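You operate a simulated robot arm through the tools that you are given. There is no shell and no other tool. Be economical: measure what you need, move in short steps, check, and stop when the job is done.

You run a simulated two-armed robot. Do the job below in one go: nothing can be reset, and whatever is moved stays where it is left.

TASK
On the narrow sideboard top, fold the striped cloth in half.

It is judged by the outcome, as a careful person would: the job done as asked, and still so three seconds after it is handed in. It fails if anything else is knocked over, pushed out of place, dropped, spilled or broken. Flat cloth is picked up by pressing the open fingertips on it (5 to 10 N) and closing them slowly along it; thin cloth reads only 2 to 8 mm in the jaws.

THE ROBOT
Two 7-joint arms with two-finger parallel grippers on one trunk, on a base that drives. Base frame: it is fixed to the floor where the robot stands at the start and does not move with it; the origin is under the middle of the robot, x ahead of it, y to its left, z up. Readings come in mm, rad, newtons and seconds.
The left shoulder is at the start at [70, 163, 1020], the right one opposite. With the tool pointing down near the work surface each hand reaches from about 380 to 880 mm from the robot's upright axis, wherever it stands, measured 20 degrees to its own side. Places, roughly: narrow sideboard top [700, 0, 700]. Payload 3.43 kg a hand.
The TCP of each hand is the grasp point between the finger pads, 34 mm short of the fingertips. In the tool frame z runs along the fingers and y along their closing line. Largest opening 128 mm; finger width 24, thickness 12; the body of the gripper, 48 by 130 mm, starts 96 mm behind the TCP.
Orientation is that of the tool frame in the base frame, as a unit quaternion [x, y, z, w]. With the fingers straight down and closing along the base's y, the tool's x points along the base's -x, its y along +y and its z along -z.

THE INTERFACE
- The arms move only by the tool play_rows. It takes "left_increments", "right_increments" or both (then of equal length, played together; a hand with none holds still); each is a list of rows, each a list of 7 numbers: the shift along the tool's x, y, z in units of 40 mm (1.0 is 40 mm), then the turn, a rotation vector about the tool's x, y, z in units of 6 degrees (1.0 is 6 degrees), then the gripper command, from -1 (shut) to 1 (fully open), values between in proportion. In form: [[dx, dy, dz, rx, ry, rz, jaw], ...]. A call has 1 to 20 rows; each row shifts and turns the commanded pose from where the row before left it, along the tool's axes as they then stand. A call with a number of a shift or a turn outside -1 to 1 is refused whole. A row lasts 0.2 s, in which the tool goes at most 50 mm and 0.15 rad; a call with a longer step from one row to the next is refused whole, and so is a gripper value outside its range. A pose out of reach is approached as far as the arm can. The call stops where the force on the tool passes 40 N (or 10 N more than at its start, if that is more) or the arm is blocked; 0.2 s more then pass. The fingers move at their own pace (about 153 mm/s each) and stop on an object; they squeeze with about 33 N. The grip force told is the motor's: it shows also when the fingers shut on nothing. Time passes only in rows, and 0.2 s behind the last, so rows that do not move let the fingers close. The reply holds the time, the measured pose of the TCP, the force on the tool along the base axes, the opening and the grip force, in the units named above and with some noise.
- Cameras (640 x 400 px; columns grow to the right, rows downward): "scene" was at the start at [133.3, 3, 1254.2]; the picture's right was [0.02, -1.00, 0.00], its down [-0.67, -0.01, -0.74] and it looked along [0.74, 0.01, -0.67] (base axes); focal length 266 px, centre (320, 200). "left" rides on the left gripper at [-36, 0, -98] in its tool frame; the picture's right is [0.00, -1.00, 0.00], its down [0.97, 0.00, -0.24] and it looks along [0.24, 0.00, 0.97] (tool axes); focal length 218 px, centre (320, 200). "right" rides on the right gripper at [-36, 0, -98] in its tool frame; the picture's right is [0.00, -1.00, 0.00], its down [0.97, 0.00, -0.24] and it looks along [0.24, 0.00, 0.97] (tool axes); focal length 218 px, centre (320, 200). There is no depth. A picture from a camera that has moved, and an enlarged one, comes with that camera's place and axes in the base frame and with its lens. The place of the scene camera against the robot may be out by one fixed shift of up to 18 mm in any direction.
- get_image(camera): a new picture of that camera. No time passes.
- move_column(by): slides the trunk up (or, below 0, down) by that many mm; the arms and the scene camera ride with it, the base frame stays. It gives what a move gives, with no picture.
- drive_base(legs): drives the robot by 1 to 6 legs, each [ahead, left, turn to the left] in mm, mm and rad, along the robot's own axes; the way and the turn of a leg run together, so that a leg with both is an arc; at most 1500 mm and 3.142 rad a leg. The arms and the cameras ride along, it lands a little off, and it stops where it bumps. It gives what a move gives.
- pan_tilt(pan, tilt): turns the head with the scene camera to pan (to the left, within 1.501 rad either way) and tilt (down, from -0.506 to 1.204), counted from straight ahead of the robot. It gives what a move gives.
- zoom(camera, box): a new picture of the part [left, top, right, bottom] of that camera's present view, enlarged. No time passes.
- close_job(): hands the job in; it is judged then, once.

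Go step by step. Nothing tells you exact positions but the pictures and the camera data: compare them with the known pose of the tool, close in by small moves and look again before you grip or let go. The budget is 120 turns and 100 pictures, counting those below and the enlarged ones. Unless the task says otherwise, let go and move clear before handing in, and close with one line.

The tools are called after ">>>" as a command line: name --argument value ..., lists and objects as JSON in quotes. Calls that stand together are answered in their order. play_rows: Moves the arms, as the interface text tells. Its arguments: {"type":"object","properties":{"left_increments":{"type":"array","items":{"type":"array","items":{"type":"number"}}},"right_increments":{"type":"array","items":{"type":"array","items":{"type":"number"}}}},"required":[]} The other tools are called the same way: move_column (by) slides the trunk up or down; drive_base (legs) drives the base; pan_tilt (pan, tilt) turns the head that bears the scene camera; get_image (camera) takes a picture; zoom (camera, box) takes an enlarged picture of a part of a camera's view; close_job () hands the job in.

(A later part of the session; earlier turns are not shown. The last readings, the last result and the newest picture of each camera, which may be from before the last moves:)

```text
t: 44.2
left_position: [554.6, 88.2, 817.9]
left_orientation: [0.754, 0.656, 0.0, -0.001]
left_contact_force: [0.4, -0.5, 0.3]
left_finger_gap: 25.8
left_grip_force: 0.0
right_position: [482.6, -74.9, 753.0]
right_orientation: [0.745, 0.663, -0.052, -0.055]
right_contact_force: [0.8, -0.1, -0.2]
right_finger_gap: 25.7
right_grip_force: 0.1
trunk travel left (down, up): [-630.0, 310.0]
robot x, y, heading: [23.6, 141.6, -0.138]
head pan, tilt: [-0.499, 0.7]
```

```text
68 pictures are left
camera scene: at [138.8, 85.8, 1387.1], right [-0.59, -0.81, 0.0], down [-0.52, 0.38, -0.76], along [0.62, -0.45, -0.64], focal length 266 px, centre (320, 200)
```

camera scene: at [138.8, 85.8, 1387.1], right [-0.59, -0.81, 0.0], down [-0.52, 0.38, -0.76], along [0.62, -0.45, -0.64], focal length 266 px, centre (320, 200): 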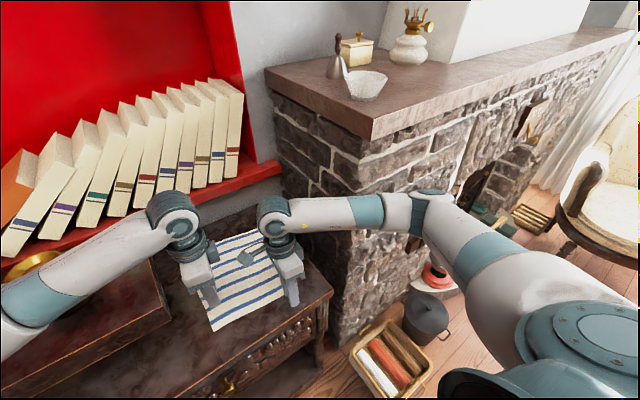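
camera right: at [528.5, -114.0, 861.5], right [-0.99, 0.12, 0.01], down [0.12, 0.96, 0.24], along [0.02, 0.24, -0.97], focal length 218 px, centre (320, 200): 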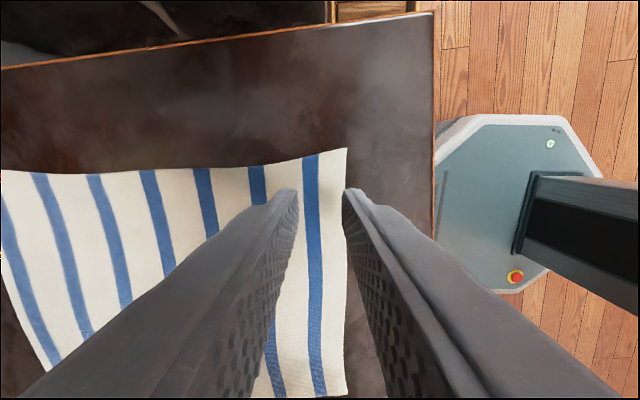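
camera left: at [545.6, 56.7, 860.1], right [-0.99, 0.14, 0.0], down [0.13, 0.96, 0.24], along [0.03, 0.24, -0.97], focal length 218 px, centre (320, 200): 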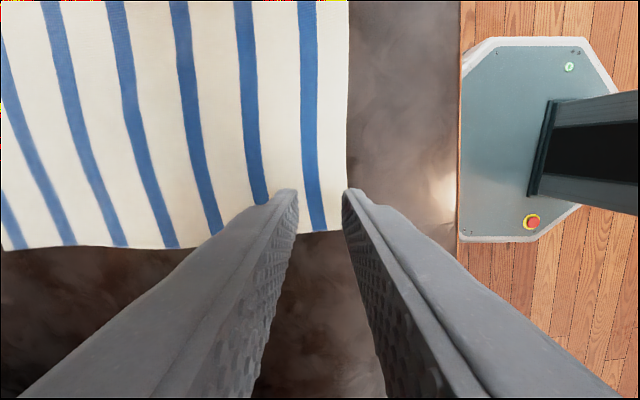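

The right forearm brushed the mantel underside while rising, but the mantel items are still in place. Both arms are low and clear now. I'll level the right tool, move it over the edge, and lower the left.

>>> play_rows --left_increments '[[0, 0, 0.4, 0, 0, 0, -0.6], [0, 0, 0.4, 0, 0, 0, -0.6], [0, 0, 0.3, 0, 0, 0, -0.6], [0, 0, 0.2, 0, 0, 0, -0.6], [0, 0, 0, 0, 0, 0, -0.6], [0, 0, 0, 0, 0, 0, -0.6]]' --right_increments '[[0, 0, -0.3, -0.7, 0, 0, -0.6], [0, 0, 0, -0.73, 0, 0, -0.6], [0, 0.45, 0, 0, 0, 0, -0.6], [0, 0.45, 0, 0, 0, 0, -0.6], [0, 0.45, 0, 0, 0, 0, -0.6], [0, 0, 0, 0, 0, 0, -0.6]]'

>>> get_image --camera "left"

>>> get_image --camera "right"

```text
t: 45.6
left_position: [557.6, 90.2, 767.8]
left_orientation: [0.755, 0.656, -0.001, 0.0]
left_contact_force: [-0.1, -0.4, 0.2]
left_finger_gap: 25.6
left_grip_force: 0.0
right_position: [537.9, -81.6, 766.1]
right_orientation: [0.747, 0.665, -0.001, 0.001]
right_contact_force: [0.1, 0.3, -0.3]
right_finger_gap: 26.0
right_grip_force: 0.0
trunk travel left (down, up): [-630.0, 310.0]
robot x, y, heading: [22.3, 142.9, -0.137]
head pan, tilt: [-0.499, 0.7]
```

```text
67 pictures are left
camera left: at [551.4, 52.9, 864.6], right [-0.99, 0.14, 0.0], down [0.13, 0.96, 0.24], along [0.03, 0.24, -0.97], focal length 218 px, centre (320, 200)
```

left: 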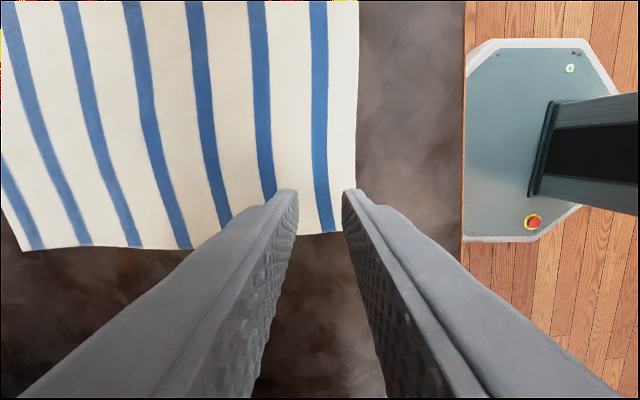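

```text
66 pictures are left
camera right: at [533.4, -115.5, 864.2], right [-0.99, 0.11, 0.0], down [0.11, 0.97, 0.24], along [0.03, 0.23, -0.97], focal length 218 px, centre (320, 200)
```

right: 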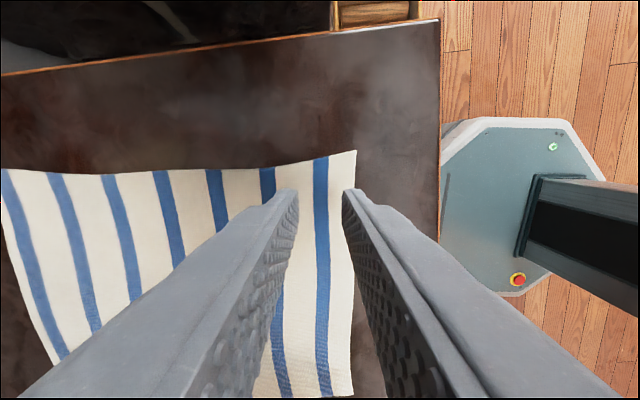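

Good: both hands are over the near edge, about 25 mm in. Lowering to contact.

>>> play_rows --left_increments '[[0, 0, 0.3, 0, 0, 0, -0.6], [0, 0, 0.3, 0, 0, 0, -0.6], [0, 0, 0.12, 0, 0, 0, -0.6], [0, 0, 0.05, 0, 0, 0, -0.6], [0, 0, 0, 0, 0, 0, -0.6]]' --right_increments '[[0, 0, 0.3, 0, 0, 0, -0.6], [0, 0, 0.3, 0, 0, 0, -0.6], [0, 0, 0.1, 0, 0, 0, -0.6], [0, 0, 0.03, 0, 0, 0, -0.6], [0, 0, 0, 0, 0, 0, -0.6]]'

```text
t: 46.8
left_position: [557.2, 87.7, 737.1]
left_orientation: [0.755, 0.656, -0.001, 0.0]
left_contact_force: [0.3, 0.0, 0.6]
left_finger_gap: 25.6
left_grip_force: 0.1
right_position: [538.5, -82.0, 736.8]
right_orientation: [0.747, 0.665, -0.002, 0.001]
right_contact_force: [-0.3, -0.4, -0.3]
right_finger_gap: 25.6
right_grip_force: 0.1
trunk travel left (down, up): [-630.0, 310.0]
robot x, y, heading: [21.2, 139.0, -0.138]
head pan, tilt: [-0.499, 0.7]
```

Both hands are level at z 737 with no contact yet. I continue in 1–2 mm steps.

>>> play_rows --left_increments '[[0, 0, 0.04, 0, 0, 0, -0.6], [0, 0, 0.04, 0, 0, 0, -0.6], [0, 0, 0, 0, 0, 0, -0.6]]' --right_increments '[[0, 0, 0.04, 0, 0, 0, -0.6], [0, 0, 0.04, 0, 0, 0, -0.6], [0, 0, 0, 0, 0, 0, -0.6]]'

```text
t: 47.6
left_position: [557.0, 87.8, 735.6]
left_orientation: [0.754, 0.657, 0.0, 0.001]
left_contact_force: [0.7, 1.3, 11.6]
left_finger_gap: 25.2
left_grip_force: 0.1
right_position: [538.4, -83.2, 735.4]
right_orientation: [0.747, 0.665, -0.002, 0.002]
right_contact_force: [0.8, -1.1, 10.9]
right_finger_gap: 25.6
right_grip_force: 0.0
trunk travel left (down, up): [-630.0, 310.0]
robot x, y, heading: [21.1, 142.6, -0.141]
head pan, tilt: [-0.499, 0.7]
```

Contact at about 11 N on both hands. I ease off slightly and close slowly.

>>> play_rows --left_increments '[[0, 0, -0.015, 0, 0, 0, -0.6], [0, 0, 0, 0, 0, 0, -0.65], [0, 0, 0, 0, 0, 0, -0.7], [0, 0, 0, 0, 0, 0, -0.75], [0, 0, 0, 0, 0, 0, -0.8], [0, 0, 0, 0, 0, 0, -0.85], [0, 0, 0, 0, 0, 0, -0.9], [0, 0, 0, 0, 0, 0, -0.95], [0, 0, 0, 0, 0, 0, -1], [0, 0, 0, 0, 0, 0, -1]]' --right_increments '[[0, 0, -0.012, 0, 0, 0, -0.6], [0, 0, 0, 0, 0, 0, -0.65], [0, 0, 0, 0, 0, 0, -0.7], [0, 0, 0, 0, 0, 0, -0.75], [0, 0, 0, 0, 0, 0, -0.8], [0, 0, 0, 0, 0, 0, -0.85], [0, 0, 0, 0, 0, 0, -0.9], [0, 0, 0, 0, 0, 0, -0.95], [0, 0, 0, 0, 0, 0, -1], [0, 0, 0, 0, 0, 0, -1]]'

>>> get_image --camera "left"

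>>> get_image --camera "right"

```text
t: 49.8
left_position: [554.9, 89.6, 735.0]
left_orientation: [0.755, 0.656, 0.0, 0.001]
left_contact_force: [-0.5, -0.9, 11.7]
left_finger_gap: 1.9
left_grip_force: 32.7
right_position: [537.8, -81.7, 735.3]
right_orientation: [0.746, 0.665, -0.003, 0.002]
right_contact_force: [-0.5, 1.3, 17.0]
right_finger_gap: 1.9
right_grip_force: 33.0
trunk travel left (down, up): [-630.0, 310.0]
robot x, y, heading: [21.9, 141.8, -0.133]
head pan, tilt: [-0.499, 0.7]
```

```text
65 pictures are left
camera left: at [549.9, 53.6, 832.4], right [-0.99, 0.14, 0.0], down [0.13, 0.96, 0.24], along [0.03, 0.24, -0.97], focal length 218 px, centre (320, 200)
```

left: 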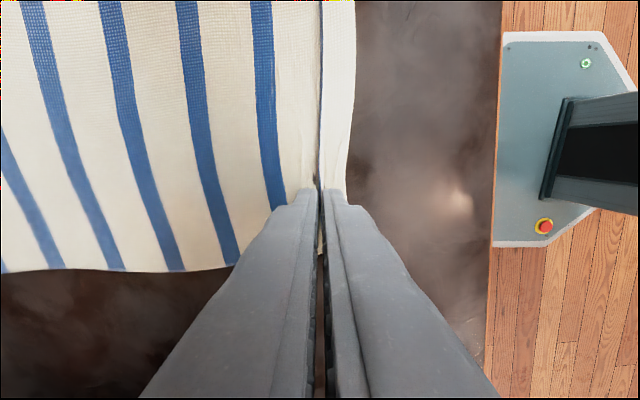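

```text
64 pictures are left
camera right: at [532.7, -116.1, 833.5], right [-0.99, 0.11, 0.0], down [0.11, 0.97, 0.24], along [0.03, 0.23, -0.97], focal length 218 px, centre (320, 200)
```

right: 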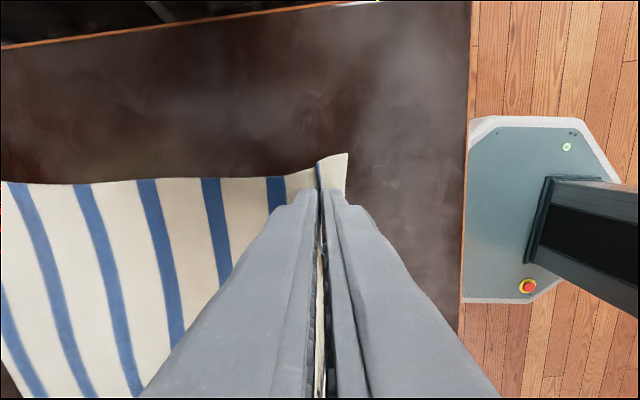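

Both hands hold a ridge with about 17 mm of margin outside the jaws. That margin would curl back after the fold, so I'll open and re-grip closer to the edge.

>>> play_rows --left_increments '[[0, 0, 0, 0, 0, 0, -0.9], [0, 0, 0, 0, 0, 0, -0.75], [0, 0, 0, 0, 0, 0, -0.6], [0, 0, -0.3, 0, 0, 0, -0.6], [0, -0.27, -0.2, 0, 0, 0, -0.6], [0, 0, 0, 0, 0, 0, -0.6]]' --right_increments '[[0, 0, 0, 0, 0, 0, -0.9], [0, 0, 0, 0, 0, 0, -0.75], [0, 0, 0, 0, 0, 0, -0.6], [0, 0, -0.3, 0, 0, 0, -0.6], [0, -0.27, -0.2, 0, 0, 0, -0.6], [0, 0, 0, 0, 0, 0, -0.6]]'

>>> get_image --camera "left"

>>> get_image --camera "right"

```text
t: 51.2
left_position: [546.8, 90.6, 754.3]
left_orientation: [0.754, 0.657, 0.0, -0.001]
left_contact_force: [-0.3, -0.1, -0.8]
left_finger_gap: 25.5
left_grip_force: 0.0
right_position: [527.4, -81.0, 753.5]
right_orientation: [0.747, 0.665, -0.003, 0.001]
right_contact_force: [-1.2, 0.9, -0.6]
right_finger_gap: 25.8
right_grip_force: 0.0
trunk travel left (down, up): [-630.0, 310.0]
robot x, y, heading: [21.1, 141.9, -0.133]
head pan, tilt: [-0.499, 0.7]
```

```text
63 pictures are left
camera left: at [542.4, 55.1, 850.9], right [-0.99, 0.14, 0.0], down [0.13, 0.96, 0.24], along [0.03, 0.24, -0.97], focal length 218 px, centre (320, 200)
```

left: 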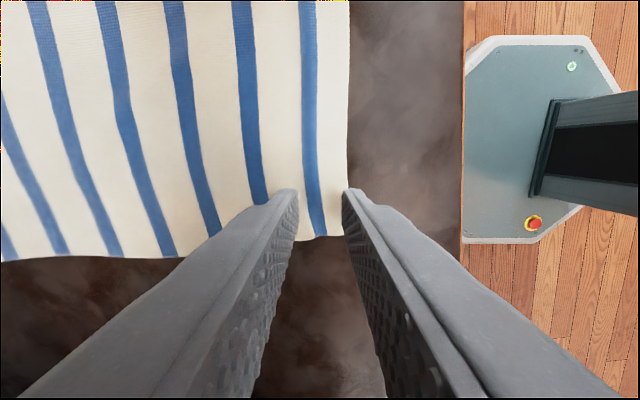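

```text
62 pictures are left
camera right: at [523.7, -115.5, 851.2], right [-0.99, 0.11, 0.0], down [0.11, 0.97, 0.24], along [0.02, 0.23, -0.97], focal length 218 px, centre (320, 200)
```

right: 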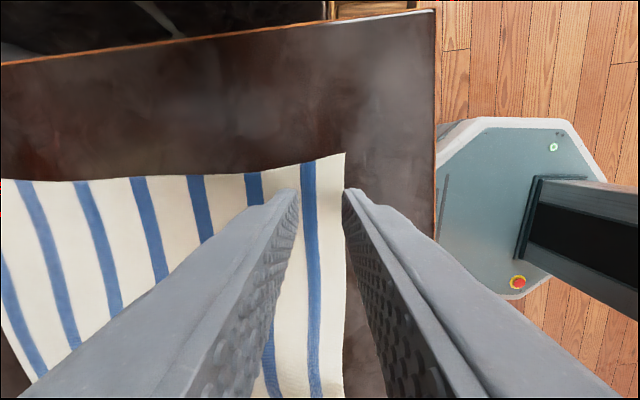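

The edge came along slightly and still lies about 18 mm outside the jaw centre. I shift 9 mm more toward the edge and press down again.

>>> play_rows --left_increments '[[0, -0.25, 0, 0, 0, 0, -0.6], [0, 0, 0.3, 0, 0, 0, -0.6], [0, 0, 0.14, 0, 0, 0, -0.6], [0, 0, 0.03, 0, 0, 0, -0.6], [0, 0, 0, 0, 0, 0, -0.6]]' --right_increments '[[0, -0.2, 0, 0, 0, 0, -0.6], [0, 0, 0.3, 0, 0, 0, -0.6], [0, 0, 0.14, 0, 0, 0, -0.6], [0, 0, 0.01, 0, 0, 0, -0.6], [0, 0, 0, 0, 0, 0, -0.6]]'

>>> get_image --camera "left"

>>> get_image --camera "right"

```text
t: 52.4
left_position: [536.7, 92.7, 734.7]
left_orientation: [0.755, 0.656, 0.0, -0.001]
left_contact_force: [0.2, 0.2, 0.7]
left_finger_gap: 25.5
left_grip_force: 0.0
right_position: [520.1, -80.4, 735.7]
right_orientation: [0.747, 0.665, -0.002, 0.001]
right_contact_force: [0.7, 0.6, 0.5]
right_finger_gap: 25.6
right_grip_force: 0.0
trunk travel left (down, up): [-630.0, 310.0]
robot x, y, heading: [22.6, 140.5, -0.137]
head pan, tilt: [-0.499, 0.7]
```

```text
61 pictures are left
camera left: at [531.9, 56.3, 832.7], right [-0.99, 0.14, 0.0], down [0.13, 0.96, 0.24], along [0.03, 0.24, -0.97], focal length 218 px, centre (320, 200)
```

left: 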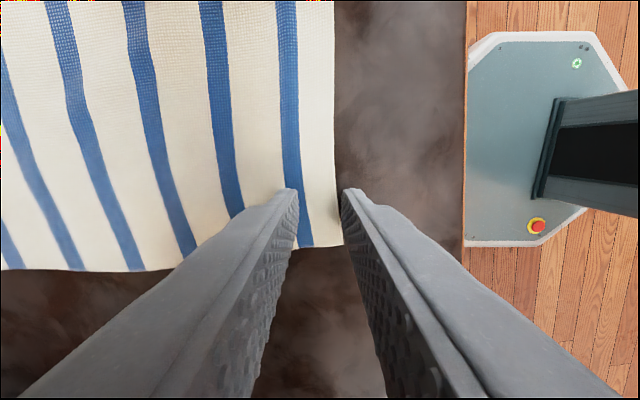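

```text
60 pictures are left
camera right: at [515.3, -114.8, 834.1], right [-0.99, 0.11, 0.0], down [0.11, 0.97, 0.24], along [0.02, 0.23, -0.97], focal length 218 px, centre (320, 200)
```

right: 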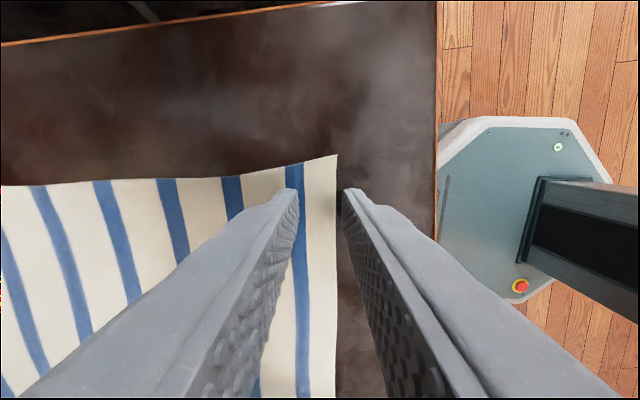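

The edge now lies just inside the outer finger. I press and close slowly.

>>> play_rows --left_increments '[[0, 0, 0.03, 0, 0, 0, -0.6], [0, 0, 0.02, 0, 0, 0, -0.6], [0, 0, 0, 0, 0, 0, -0.65], [0, 0, 0, 0, 0, 0, -0.7], [0, 0, 0, 0, 0, 0, -0.75], [0, 0, 0, 0, 0, 0, -0.8], [0, 0, 0, 0, 0, 0, -0.85], [0, 0, 0, 0, 0, 0, -0.9], [0, 0, 0, 0, 0, 0, -0.95], [0, 0, 0, 0, 0, 0, -1], [0, 0, 0, 0, 0, 0, -1]]' --right_increments '[[0, 0, 0.03, 0, 0, 0, -0.6], [0, 0, 0.02, 0, 0, 0, -0.6], [0, 0, 0, 0, 0, 0, -0.65], [0, 0, 0, 0, 0, 0, -0.7], [0, 0, 0, 0, 0, 0, -0.75], [0, 0, 0, 0, 0, 0, -0.8], [0, 0, 0, 0, 0, 0, -0.85], [0, 0, 0, 0, 0, 0, -0.9], [0, 0, 0, 0, 0, 0, -0.95], [0, 0, 0, 0, 0, 0, -1], [0, 0, 0, 0, 0, 0, -1]]'

>>> get_image --camera "left"

>>> get_image --camera "right"

```text
t: 54.8
left_position: [535.5, 91.7, 734.4]
left_orientation: [0.754, 0.657, 0.0, 0.002]
left_contact_force: [0.3, -1.5, 19.9]
left_finger_gap: 2.0
left_grip_force: 33.4
right_position: [519.4, -80.2, 735.6]
right_orientation: [0.747, 0.665, -0.001, 0.002]
right_contact_force: [0.8, -0.1, 10.0]
right_finger_gap: 2.1
right_grip_force: 32.9
trunk travel left (down, up): [-630.0, 310.0]
robot x, y, heading: [22.2, 141.9, -0.137]
head pan, tilt: [-0.499, 0.7]
```

```text
59 pictures are left
camera left: at [530.4, 56.4, 832.1], right [-0.99, 0.14, 0.0], down [0.13, 0.96, 0.24], along [0.03, 0.24, -0.97], focal length 218 px, centre (320, 200)
```

left: 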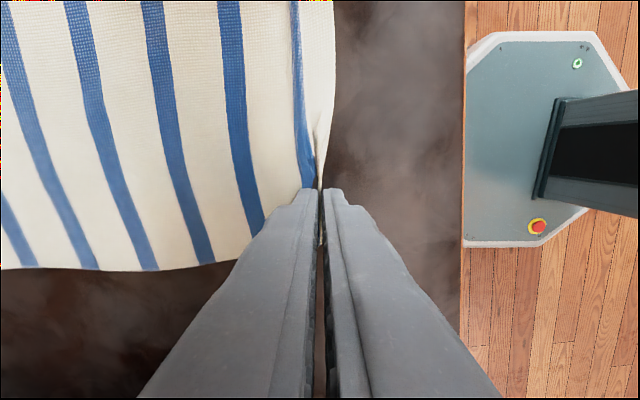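

```text
58 pictures are left
camera right: at [514.1, -114.0, 833.4], right [-0.99, 0.11, 0.0], down [0.11, 0.97, 0.24], along [0.03, 0.23, -0.97], focal length 218 px, centre (320, 200)
```

right: 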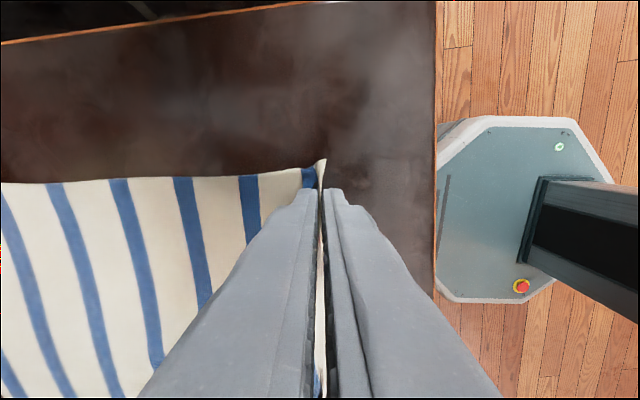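

The cloth's edge itself is now in both jaws. I start the fold with a raised arc and check the grip early.

>>> play_rows --left_increments '[[0, 0.039, -0.391, 0, 0, 0, -1], [0.01, 0.116, -0.382, 0, 0, 0, -1], [0.012, 0.191, -0.363, 0, 0, 0, -1], [0.016, 0.26, -0.335, 0, 0, 0, -1]]' --right_increments '[[0, 0.039, -0.391, 0, 0, 0, -1], [0.005, 0.116, -0.382, 0, 0, 0, -1], [0.008, 0.191, -0.363, 0, 0, 0, -1], [0.01, 0.26, -0.335, 0, 0, 0, -1]]'

>>> pan_tilt --pan -0.1 --tilt 0.85

>>> get_image --camera "scene"

```text
t: 55.8
left_position: [560.7, 89.6, 791.8]
left_orientation: [0.754, 0.656, 0.0, -0.001]
left_contact_force: [-0.4, 0.6, -0.3]
left_finger_gap: 2.4
left_grip_force: 33.1
right_position: [544.1, -79.9, 791.5]
right_orientation: [0.747, 0.665, -0.002, 0.001]
right_contact_force: [-0.2, -1.5, -0.7]
right_finger_gap: 2.6
right_grip_force: 33.4
trunk travel left (down, up): [-630.0, 310.0]
robot x, y, heading: [19.3, 142.4, -0.136]
head pan, tilt: [-0.499, 0.7]
```

```text
t: 56.7
left_position: [560.2, 91.5, 792.1]
left_orientation: [0.755, 0.656, -0.001, -0.001]
left_contact_force: [0.1, -0.4, -0.3]
left_finger_gap: 2.4
left_grip_force: 33.0
right_position: [544.0, -80.1, 790.9]
right_orientation: [0.747, 0.665, -0.002, 0.002]
right_contact_force: [-0.4, 0.3, 0.2]
right_finger_gap: 2.5
right_grip_force: 33.2
trunk travel left (down, up): [-630.0, 310.0]
robot x, y, heading: [22.1, 140.8, -0.136]
head pan, tilt: [-0.099, 0.85]
```

```text
57 pictures are left
camera scene: at [146.4, 117.9, 1374.9], right [-0.23, -0.97, 0.0], down [-0.73, 0.18, -0.66], along [0.64, -0.15, -0.75], focal length 266 px, centre (320, 200)
```

scene: 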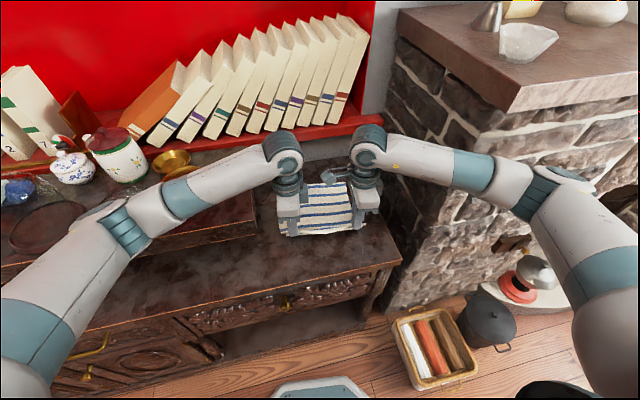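

The edge is lifted evenly in both hands. Continuing the arc past the top.

>>> play_rows --left_increments '[[0.02, 0.324, -0.298, 0, 0, 0, -1], [0.023, 0.379, -0.255, 0, 0, 0, -1], [0.026, 0.425, -0.205, 0, 0, 0, -1], [0.028, 0.46, -0.15, 0, 0, 0, -1], [0.03, 0.485, -0.092, 0, 0, 0, -1], [0.03, 0.497, -0.031, 0, 0, 0, -1], [0.03, 0.497, 0.031, 0, 0, 0, -1], [0.03, 0.485, 0.092, 0, 0, 0, -1], [0.028, 0.46, 0.15, 0, 0, 0, -1], [0.026, 0.425, 0.205, 0, 0, 0, -1]]' --right_increments '[[0.013, 0.324, -0.298, 0, 0, 0, -1], [0.015, 0.379, -0.255, 0, 0, 0, -1], [0.017, 0.425, -0.205, 0, 0, 0, -1], [0.019, 0.46, -0.15, 0, 0, 0, -1], [0.02, 0.485, -0.092, 0, 0, 0, -1], [0.02, 0.497, -0.031, 0, 0, 0, -1], [0.02, 0.497, 0.031, 0, 0, 0, -1], [0.02, 0.485, 0.092, 0, 0, 0, -1], [0.019, 0.46, 0.15, 0, 0, 0, -1], [0.017, 0.425, 0.205, 0, 0, 0, -1]]'

>>> get_image --camera "scene"

>>> get_image --camera "right"

```text
t: 58.9
left_position: [687.0, 32.6, 835.3]
left_orientation: [0.774, 0.633, 0.008, 0.011]
left_contact_force: [-1.7, -1.8, -0.8]
left_finger_gap: 2.4
left_grip_force: 33.1
right_position: [639.1, -129.5, 793.4]
right_orientation: [0.765, 0.644, -0.015, -0.013]
right_contact_force: [0.5, 2.4, 0.0]
right_finger_gap: 2.4
right_grip_force: 32.5
trunk travel left (down, up): [-630.0, 310.0]
robot x, y, heading: [-5.1, 137.1, -0.195]
head pan, tilt: [-0.099, 0.85]
```

```text
56 pictures are left
camera scene: at [83.7, 115.7, 1378.0], right [-0.29, -0.96, 0.0], down [-0.7, 0.21, -0.68], along [0.65, -0.2, -0.73], focal length 266 px, centre (320, 200)
```

scene: 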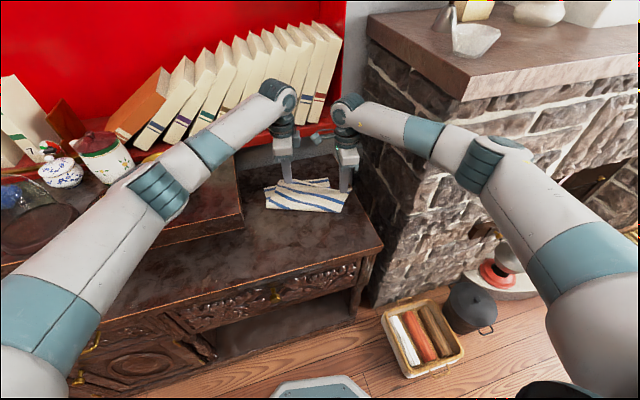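

```text
55 pictures are left
camera right: at [635.6, -164.5, 890.9], right [-0.98, 0.17, 0.04], down [0.17, 0.96, 0.23], along [0.0, 0.24, -0.97], focal length 218 px, centre (320, 200)
```

right: 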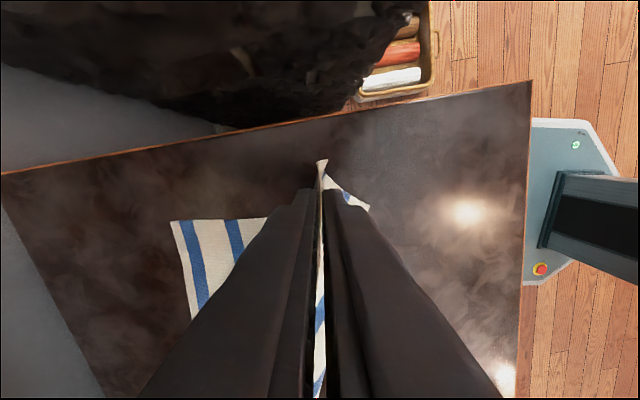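

While extending, the right elbow touched the fireplace again and pushed the base a little. The cloth is still held. I'll slide the base further left to free the elbow, which also brings the hands back over the cloth.

>>> drive_base --legs '[[-12, 62, 0]]'

>>> get_image --camera "scene"

>>> zoom --camera "scene" --box '[340, 0, 640, 190]'

```text
t: 59.7
left_position: [690.0, 28.1, 830.8]
left_orientation: [0.781, 0.625, 0.004, 0.009]
left_contact_force: [-0.5, 0.5, 0.4]
left_finger_gap: 2.5
left_grip_force: 32.4
right_position: [639.4, -132.6, 792.0]
right_orientation: [0.769, 0.639, -0.016, -0.013]
right_contact_force: [0.1, 0.3, 0.5]
right_finger_gap: 2.8
right_grip_force: 32.7
trunk travel left (down, up): [-630.0, 310.0]
robot x, y, heading: [-5.8, 147.3, -0.22]
head pan, tilt: [-0.099, 0.85]
stopped in leg 1: the robot was blocked; the commanded pose is now the measured one
```

```text
54 pictures are left
camera scene: at [94.5, 123.3, 1378.4], right [-0.31, -0.95, 0.0], down [-0.7, 0.23, -0.67], along [0.64, -0.21, -0.74], focal length 266 px, centre (320, 200)
```

scene: 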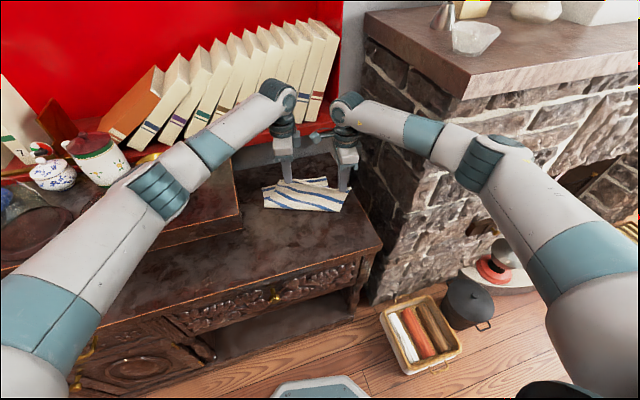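

```text
2.11 times, centred on (490, 95) of scene
camera zoom: at [94.5, 123.3, 1378.4], right [-0.31, -0.95, 0.0], down [-0.7, 0.23, -0.67], along [0.64, -0.21, -0.74], focal length 561 px, centre (-38, 421)
```

zoom: 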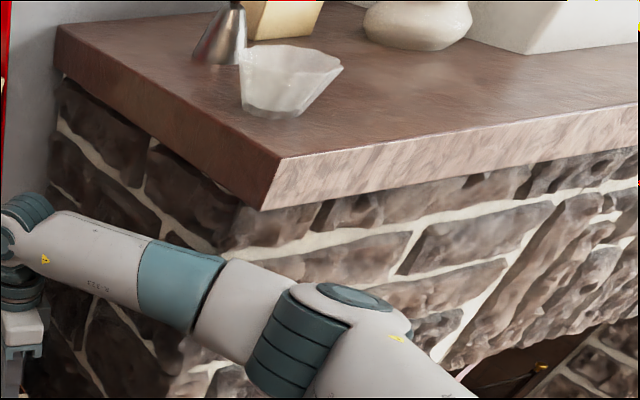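

Leftward is blocked now, so something touches on the left side. Checking.

>>> pan_tilt --pan 0.5 --tilt 0.8

>>> get_image --camera "scene"

>>> zoom --camera "scene" --box '[240, 60, 540, 250]'

>>> get_image --camera "left"

```text
t: 60.7
left_position: [690.7, 28.2, 831.0]
left_orientation: [0.78, 0.626, 0.005, 0.011]
left_contact_force: [0.4, -0.4, -1.0]
left_finger_gap: 2.5
left_grip_force: 32.6
right_position: [639.1, -132.8, 790.6]
right_orientation: [0.769, 0.639, -0.017, -0.013]
right_contact_force: [0.2, 0.1, 0.4]
right_finger_gap: 2.4
right_grip_force: 32.7
trunk travel left (down, up): [-630.0, 310.0]
robot x, y, heading: [-3.4, 141.6, -0.216]
head pan, tilt: [0.499, 0.799]
```

```text
52 pictures are left
camera scene: at [95.7, 169.5, 1381.3], right [0.28, -0.96, 0.02], down [-0.67, -0.21, -0.71], along [0.68, 0.19, -0.7], focal length 266 px, centre (320, 200)
```

scene: 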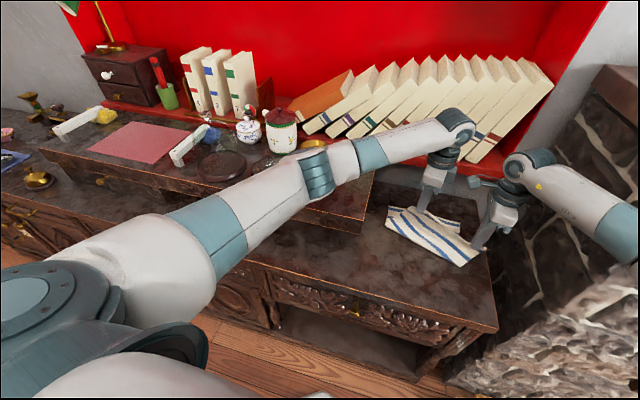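

```text
2.11 times, centred on (390, 155) of scene
camera zoom: at [95.7, 169.5, 1381.3], right [0.28, -0.96, 0.02], down [-0.67, -0.21, -0.71], along [0.68, 0.19, -0.7], focal length 561 px, centre (173, 295)
```

zoom: 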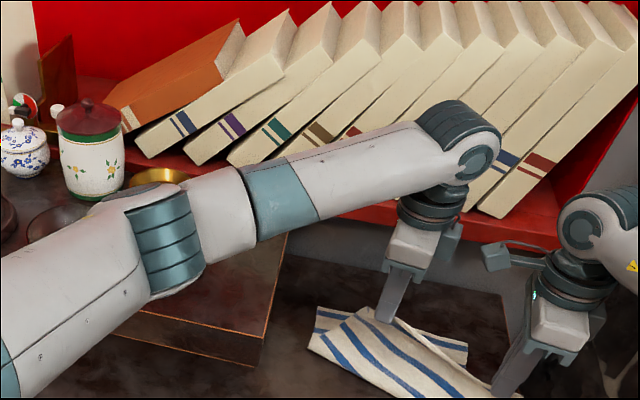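

```text
50 pictures are left
camera left: at [680.4, -6.0, 928.4], right [-0.98, 0.22, -0.02], down [0.2, 0.95, 0.23], along [0.07, 0.22, -0.97], focal length 218 px, centre (320, 200)
```

left: 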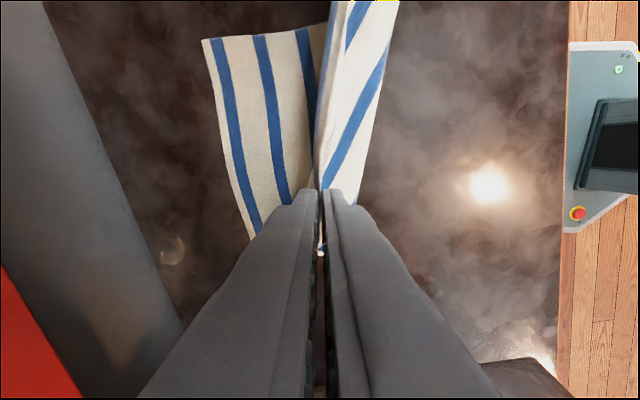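

The left arm looks free. The base is more likely pressed against the furniture behind while the right forearm leans on the fireplace corner. I shift both hands (and the held cloth) left with the arms, which also pulls the right elbow off the stone.

>>> play_rows --left_increments '[[0.3, -0.06, 0, 0, 0, 0, -1], [0.3, -0.06, 0, 0, 0, 0, -1], [0.3, -0.06, 0, 0, 0, 0, -1], [0.2, -0.04, 0, 0, 0, 0, -1]]' --right_increments '[[0.3, -0.06, 0, 0, 0, 0, -1], [0.3, -0.06, 0, 0, 0, 0, -1], [0.3, -0.06, 0, 0, 0, 0, -1], [0.2, -0.04, 0, 0, 0, 0, -1]]'

>>> drive_base --legs '[[0, 30, 0]]'

```text
t: 61.7
left_position: [707.5, 68.0, 814.0]
left_orientation: [0.779, 0.627, 0.001, 0.0]
left_contact_force: [-1.8, -1.3, -0.5]
left_finger_gap: 2.3
left_grip_force: 32.7
right_position: [654.5, -93.7, 772.7]
right_orientation: [0.768, 0.64, -0.025, -0.022]
right_contact_force: [0.9, 0.9, 0.1]
right_finger_gap: 2.3
right_grip_force: 32.9
trunk travel left (down, up): [-630.0, 310.0]
robot x, y, heading: [-2.1, 141.5, -0.212]
head pan, tilt: [0.499, 0.799]
```

```text
t: 62.5
left_position: [712.2, 94.9, 814.6]
left_orientation: [0.78, 0.626, 0.001, 0.0]
left_contact_force: [-1.0, -0.4, -1.7]
left_finger_gap: 2.0
left_grip_force: 33.5
right_position: [659.0, -66.0, 772.5]
right_orientation: [0.768, 0.64, -0.023, -0.023]
right_contact_force: [0.3, 0.5, 0.2]
right_finger_gap: 2.3
right_grip_force: 33.2
trunk travel left (down, up): [-630.0, 310.0]
robot x, y, heading: [0.7, 173.0, -0.212]
head pan, tilt: [0.499, 0.799]
```

Freed. Let me check the cloth.

>>> pan_tilt --pan 0.0 --tilt 0.85

>>> get_image --camera "scene"

>>> get_image --camera "left"

>>> get_image --camera "right"

```text
t: 63.5
left_position: [711.7, 95.3, 815.0]
left_orientation: [0.78, 0.626, 0.0, 0.0]
left_contact_force: [-0.4, -1.3, -0.2]
left_finger_gap: 2.1
left_grip_force: 33.2
right_position: [660.1, -65.1, 772.8]
right_orientation: [0.769, 0.639, -0.023, -0.024]
right_contact_force: [0.2, 0.6, -0.4]
right_finger_gap: 2.6
right_grip_force: 33.0
trunk travel left (down, up): [-630.0, 310.0]
robot x, y, heading: [0.3, 173.9, -0.214]
head pan, tilt: [0.0, 0.85]
```

```text
49 pictures are left
camera scene: at [128.1, 146.5, 1374.8], right [-0.21, -0.98, 0.0], down [-0.73, 0.16, -0.66], along [0.65, -0.14, -0.75], focal length 266 px, centre (320, 200)
```

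scene: 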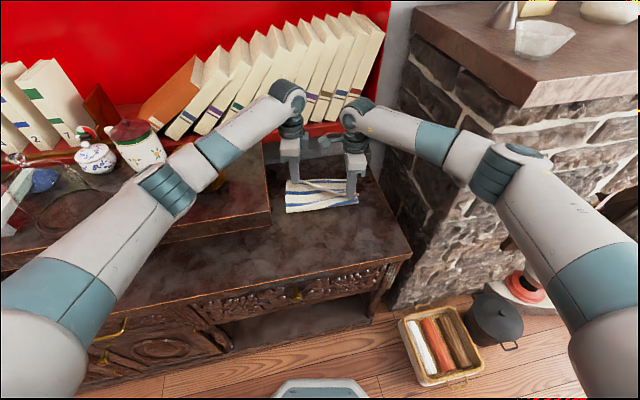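

```text
48 pictures are left
camera left: at [704.4, 59.8, 911.5], right [-0.98, 0.22, 0.0], down [0.21, 0.95, 0.24], along [0.05, 0.23, -0.97], focal length 218 px, centre (320, 200)
```

left: 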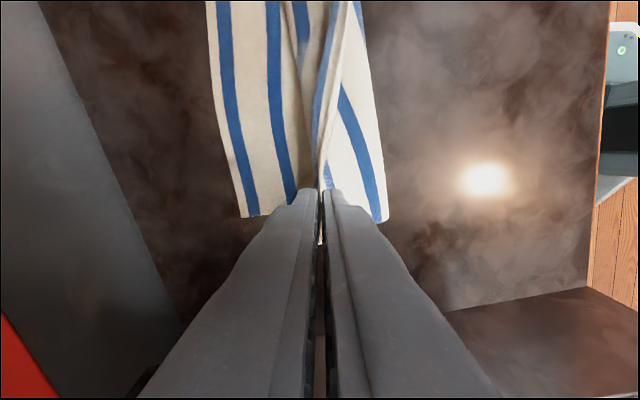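

```text
47 pictures are left
camera right: at [659.3, -100.2, 870.6], right [-0.98, 0.18, 0.07], down [0.19, 0.95, 0.23], along [-0.02, 0.24, -0.97], focal length 218 px, centre (320, 200)
```

right: 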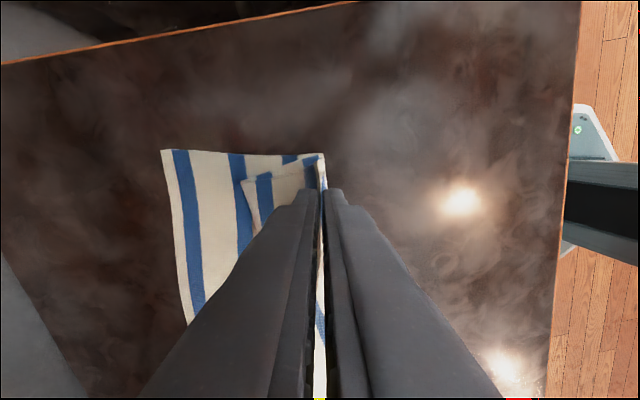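

The bottom layer has stayed roughly in place and the edge is still held. I shift the base 30 mm more to the left for right-elbow room, then carry the right hand forward first.

>>> drive_base --legs '[[0, 30, 0]]'

>>> play_rows --left_increments '[[-0.3, 0.0, 0, 0, 0, 0, -1], [-0.3, 0.1, 0, 0, 0, 0, -1], [-0.3, 0.1, 0, 0, 0, 0, -1], [-0.3, 0.1, 0, 0, 0, 0, -1]]' --right_increments '[[-0.1, 0.3, -0.4, -0.5, 0, 0, -1], [-0.2, 0.4, -0.4, 0, 0, 0, -1], [-0.2, 0.4, 0, 0, 0, 0, -1], [-0.2, 0.4, 0, 0, 0, 0, -1]]'

```text
t: 64.3
left_position: [718.0, 122.6, 814.5]
left_orientation: [0.78, 0.626, 0.0, 0.0]
left_contact_force: [-0.8, 0.2, 0.0]
left_finger_gap: 2.2
left_grip_force: 32.8
right_position: [664.8, -37.6, 772.5]
right_orientation: [0.769, 0.638, -0.023, -0.024]
right_contact_force: [0.2, 0.3, 0.0]
right_finger_gap: 2.4
right_grip_force: 32.8
trunk travel left (down, up): [-630.0, 310.0]
robot x, y, heading: [8.7, 201.4, -0.215]
head pan, tilt: [0.0, 0.85]
```

```text
t: 65.3
left_position: [718.7, 72.9, 815.1]
left_orientation: [0.779, 0.627, 0.0, 0.0]
left_contact_force: [0.5, -0.1, -0.5]
left_finger_gap: 2.2
left_grip_force: 33.2
right_position: [721.2, -77.5, 803.4]
right_orientation: [0.769, 0.639, -0.006, -0.004]
right_contact_force: [-0.2, 0.0, -0.6]
right_finger_gap: 2.8
right_grip_force: 32.3
trunk travel left (down, up): [-630.0, 310.0]
robot x, y, heading: [6.5, 200.4, -0.213]
head pan, tilt: [0.0, 0.85]
```

Moving freely now. Looking down at the far edge from both hands.

>>> get_image --camera "left"

>>> get_image --camera "right"

>>> get_image --camera "scene"

```text
46 pictures are left
camera left: at [711.9, 37.5, 912.3], right [-0.98, 0.22, 0.0], down [0.21, 0.95, 0.24], along [0.05, 0.23, -0.97], focal length 218 px, centre (320, 200)
```

left: 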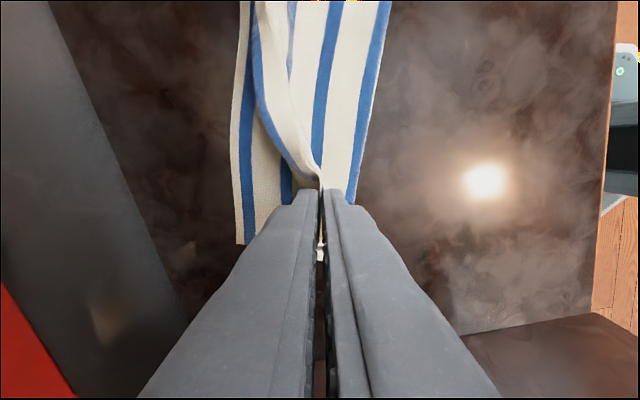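

```text
45 pictures are left
camera right: at [715.5, -111.2, 901.3], right [-0.98, 0.18, 0.01], down [0.18, 0.95, 0.23], along [0.03, 0.23, -0.97], focal length 218 px, centre (320, 200)
```

right: 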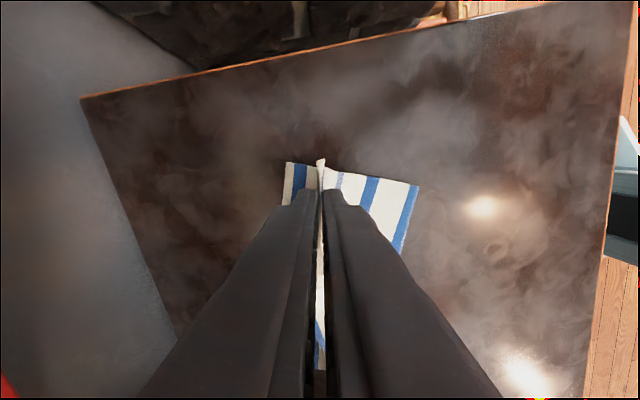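

```text
44 pictures are left
camera scene: at [134.5, 174.5, 1374.8], right [-0.21, -0.98, 0.0], down [-0.73, 0.16, -0.66], along [0.64, -0.14, -0.75], focal length 266 px, centre (320, 200)
```

scene: 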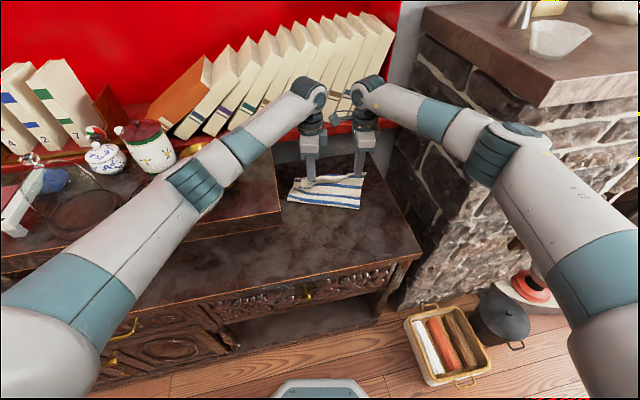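

The bottom layer turned about 13° earlier. Its far edge now runs from (745,−104) to (815,114). I turn the hands to match and lay the held edge along it.

>>> play_rows --left_increments '[[0, 0, 0, 0, 0, 0.9, -1], [0.2, 0.35, 0, 0, 0, 0, -1], [0.2, 0.35, 0.1, 0, 0, 0, -1], [0.2, 0.35, 0.2, 0, 0, 0, -1], [0.2, 0.35, 0.3, 0, 0, 0, -1], [0.14, 0.32, 0.4, 0, 0, 0, -1], [0, 0, 0.4, 0, 0, 0, -1]]' --right_increments '[[0, 0, 0, 0, 0, 1, -1], [0.05, 0.1, 0, 0, 0, 0, -1], [0.05, 0.1, 0, 0, 0, 0, -1], [0.05, 0.1, 0.1, 0, 0, 0, -1], [0.05, 0.1, 0.2, 0, 0, 0, -1], [0.07, 0.12, 0.4, 0, 0, 0, -1], [0, 0, 0.4, 0, 0, 0, -1]]'

>>> get_image --camera "left"

>>> get_image --camera "right"

```text
t: 66.9
left_position: [797.9, 86.5, 759.4]
left_orientation: [0.809, 0.587, 0.0, 0.0]
left_contact_force: [0.4, -0.2, -0.4]
left_finger_gap: 2.3
left_grip_force: 33.0
right_position: [742.9, -71.9, 757.6]
right_orientation: [0.801, 0.598, -0.007, -0.004]
right_contact_force: [-0.5, 0.6, 0.3]
right_finger_gap: 2.2
right_grip_force: 32.9
trunk travel left (down, up): [-630.0, 310.0]
robot x, y, heading: [10.5, 197.9, -0.213]
head pan, tilt: [0.0, 0.85]
```

```text
43 pictures are left
camera left: at [785.1, 52.0, 855.3], right [-0.95, 0.31, 0.0], down [0.3, 0.92, 0.24], along [0.07, 0.23, -0.97], focal length 218 px, centre (320, 200)
```

left: 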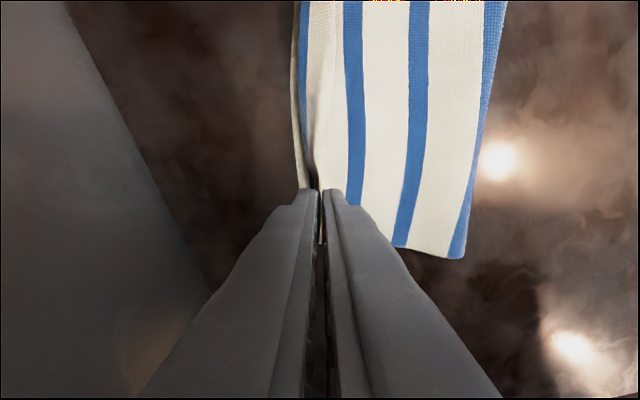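

```text
42 pictures are left
camera right: at [734.4, -104.7, 856.5], right [-0.96, 0.28, 0.01], down [0.28, 0.93, 0.23], along [0.05, 0.23, -0.97], focal length 218 px, centre (320, 200)
```

right: 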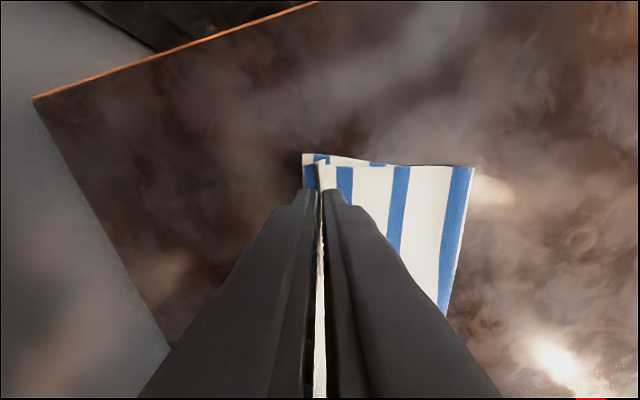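

Aligned well. I lower to just above the surface, open a little, and sweep the fingers forward to lay the edge down outward.

>>> play_rows --left_increments '[[0, 0.05, 0.23, 0, 0, 0, -1], [0, 0.05, 0.23, 0, 0, 0, -1], [0, 0, 0, 0, 0, 0, -1], [0, 0, 0, 0, 0, 0, -0.85], [0, 0, 0, 0, 0, 0, -0.7], [0, 0, 0, 0, 0, 0, -0.7], [0, 0.15, -0.05, 0, 0, 0, -0.7], [0, 0.15, -0.05, 0, 0, 0, -0.7], [0, 0.15, -0.1, 0, 0, 0, -0.7], [0, 0, -0.4, 0, 0, 0, -0.7], [0, 0, -0.5, 0, 0, 0, -0.7], [0, 0, -0.5, 0, 0, 0, -0.7]]' --right_increments '[[0, 0, 0.2, 0, 0, 0, -1], [0, 0, 0.21, 0, 0, 0, -1], [0, 0, 0, 0, 0, 0, -1], [0, 0, 0, 0, 0, 0, -0.85], [0, 0, 0, 0, 0, 0, -0.7], [0, 0, 0, 0, 0, 0, -0.7], [0, 0.15, -0.05, 0, 0, 0, -0.7], [0, 0.15, -0.05, 0, 0, 0, -0.7], [0, 0.15, -0.1, 0, 0, 0, -0.7], [0, 0, -0.4, 0, 0, 0, -0.7], [0, 0, -0.5, 0, 0, 0, -0.7], [0, 0, -0.5, 0, 0, 0, -0.7]]'

>>> get_image --camera "left"

>>> get_image --camera "right"

```text
t: 69.0
left_position: [795.8, 86.9, 746.2]
left_orientation: [0.809, 0.588, -0.005, -0.004]
left_contact_force: [-3.3, 0.5, -0.1]
left_finger_gap: 19.4
left_grip_force: 0.0
left hand out of reach, approached as far as the arm can: row 7, 8, 9
right_position: [760.3, -77.7, 752.4]
right_orientation: [0.802, 0.597, -0.007, -0.004]
right_contact_force: [0.2, 0.1, 0.1]
right_finger_gap: 19.2
right_grip_force: 0.0
trunk travel left (down, up): [-630.0, 310.0]
robot x, y, heading: [12.6, 198.7, -0.215]
head pan, tilt: [0.0, 0.85]
stopped in row 10 (left hand): the force on the tool passed its limit (the readings are from after the stop); the commanded pose is now the measured one
```

```text
41 pictures are left
camera left: at [785.5, 53.9, 844.0], right [-0.95, 0.31, 0.01], down [0.3, 0.92, 0.24], along [0.06, 0.23, -0.97], focal length 218 px, centre (320, 200)
```

left: 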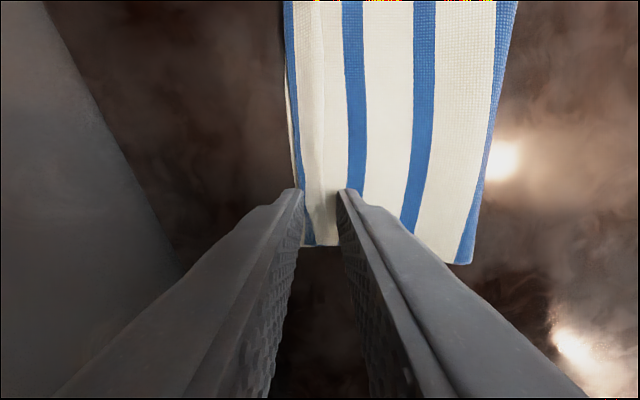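

```text
40 pictures are left
camera right: at [750.0, -110.4, 851.1], right [-0.96, 0.29, 0.01], down [0.28, 0.93, 0.23], along [0.05, 0.23, -0.97], focal length 218 px, centre (320, 200)
```

right: 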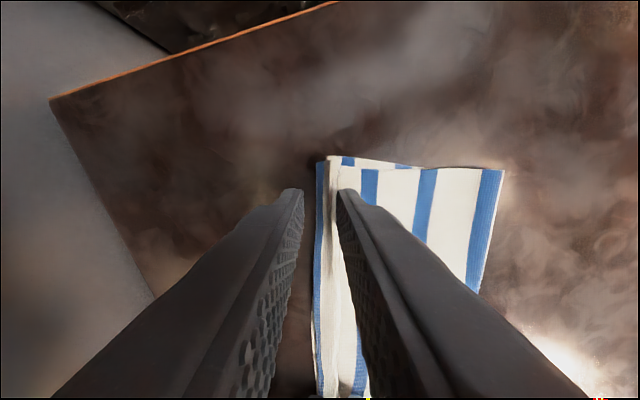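

Released neatly: the edge lies on the far edge. The left gripper seems to catch the wall shelf when lifting, so I open it wider, ease it back 20 mm, then lift both hands.

>>> play_rows --left_increments '[[0, 0, 0, 0, 0, 0, -0.3], [0, 0, 0, 0, 0, 0, 0.0], [0, -0.2, -0.04, 0, 0, 0, 0.0], [0, -0.2, -0.04, 0, 0, 0, 0.0], [0, -0.15, -0.1, 0, 0, 0, 0.0], [0, 0, -0.2, 0, 0, 0, 0.0], [0, 0, -0.3, 0, 0, 0, 0.0]]' --right_increments '[[0, 0, -0.1, 0, 0, 0, -0.7], [0, 0, -0.3, 0, 0, 0, -0.7], [0, 0, -0.4, 0, 0, 0, -0.7], [0, 0, -0.4, 0, 0, 0, -0.7], [0, 0, 0, 0, 0, 0, -0.7], [0, 0, 0, 0, 0, 0, -0.7], [0, 0, 0, 0, 0, 0, -0.7]]'

>>> get_image --camera "left"

>>> get_image --camera "right"

>>> get_image --camera "scene"

```text
t: 70.6
left_position: [775.7, 94.8, 774.9]
left_orientation: [0.809, 0.588, -0.003, -0.004]
left_contact_force: [0.3, -0.7, -0.1]
left_finger_gap: 63.9
left_grip_force: 0.1
right_position: [758.8, -79.2, 801.2]
right_orientation: [0.802, 0.598, -0.007, -0.004]
right_contact_force: [-0.8, 0.5, -0.4]
right_finger_gap: 19.1
right_grip_force: 0.0
trunk travel left (down, up): [-630.0, 310.0]
robot x, y, heading: [8.3, 200.3, -0.213]
head pan, tilt: [0.0, 0.85]
```

```text
39 pictures are left
camera left: at [765.3, 60.8, 871.2], right [-0.95, 0.31, 0.01], down [0.3, 0.92, 0.24], along [0.06, 0.23, -0.97], focal length 218 px, centre (320, 200)
```

left: 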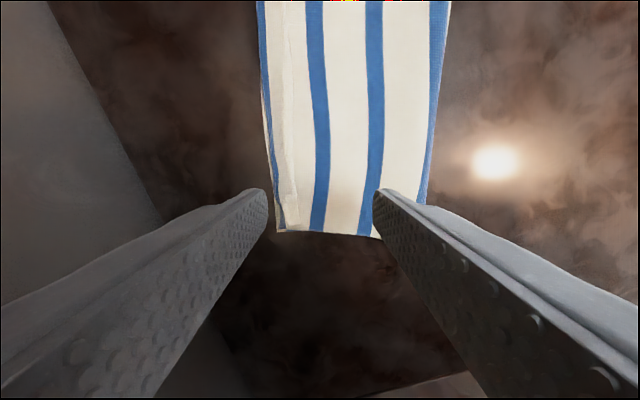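

```text
38 pictures are left
camera right: at [750.1, -111.1, 898.9], right [-0.96, 0.29, 0.01], down [0.28, 0.93, 0.23], along [0.05, 0.23, -0.97], focal length 218 px, centre (320, 200)
```

right: 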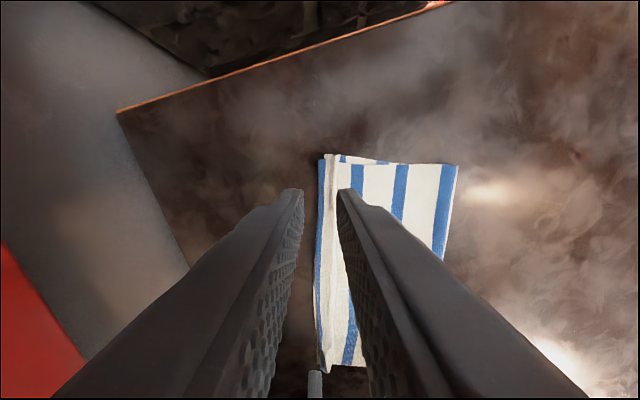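

```text
37 pictures are left
camera scene: at [133.8, 174.8, 1374.8], right [-0.21, -0.98, 0.0], down [-0.73, 0.16, -0.66], along [0.64, -0.14, -0.75], focal length 266 px, centre (320, 200)
```

scene: 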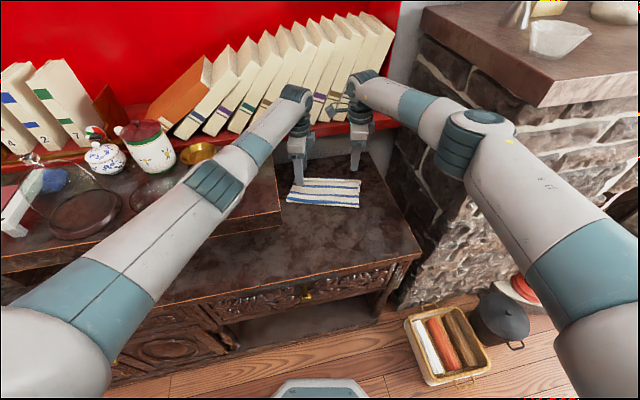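

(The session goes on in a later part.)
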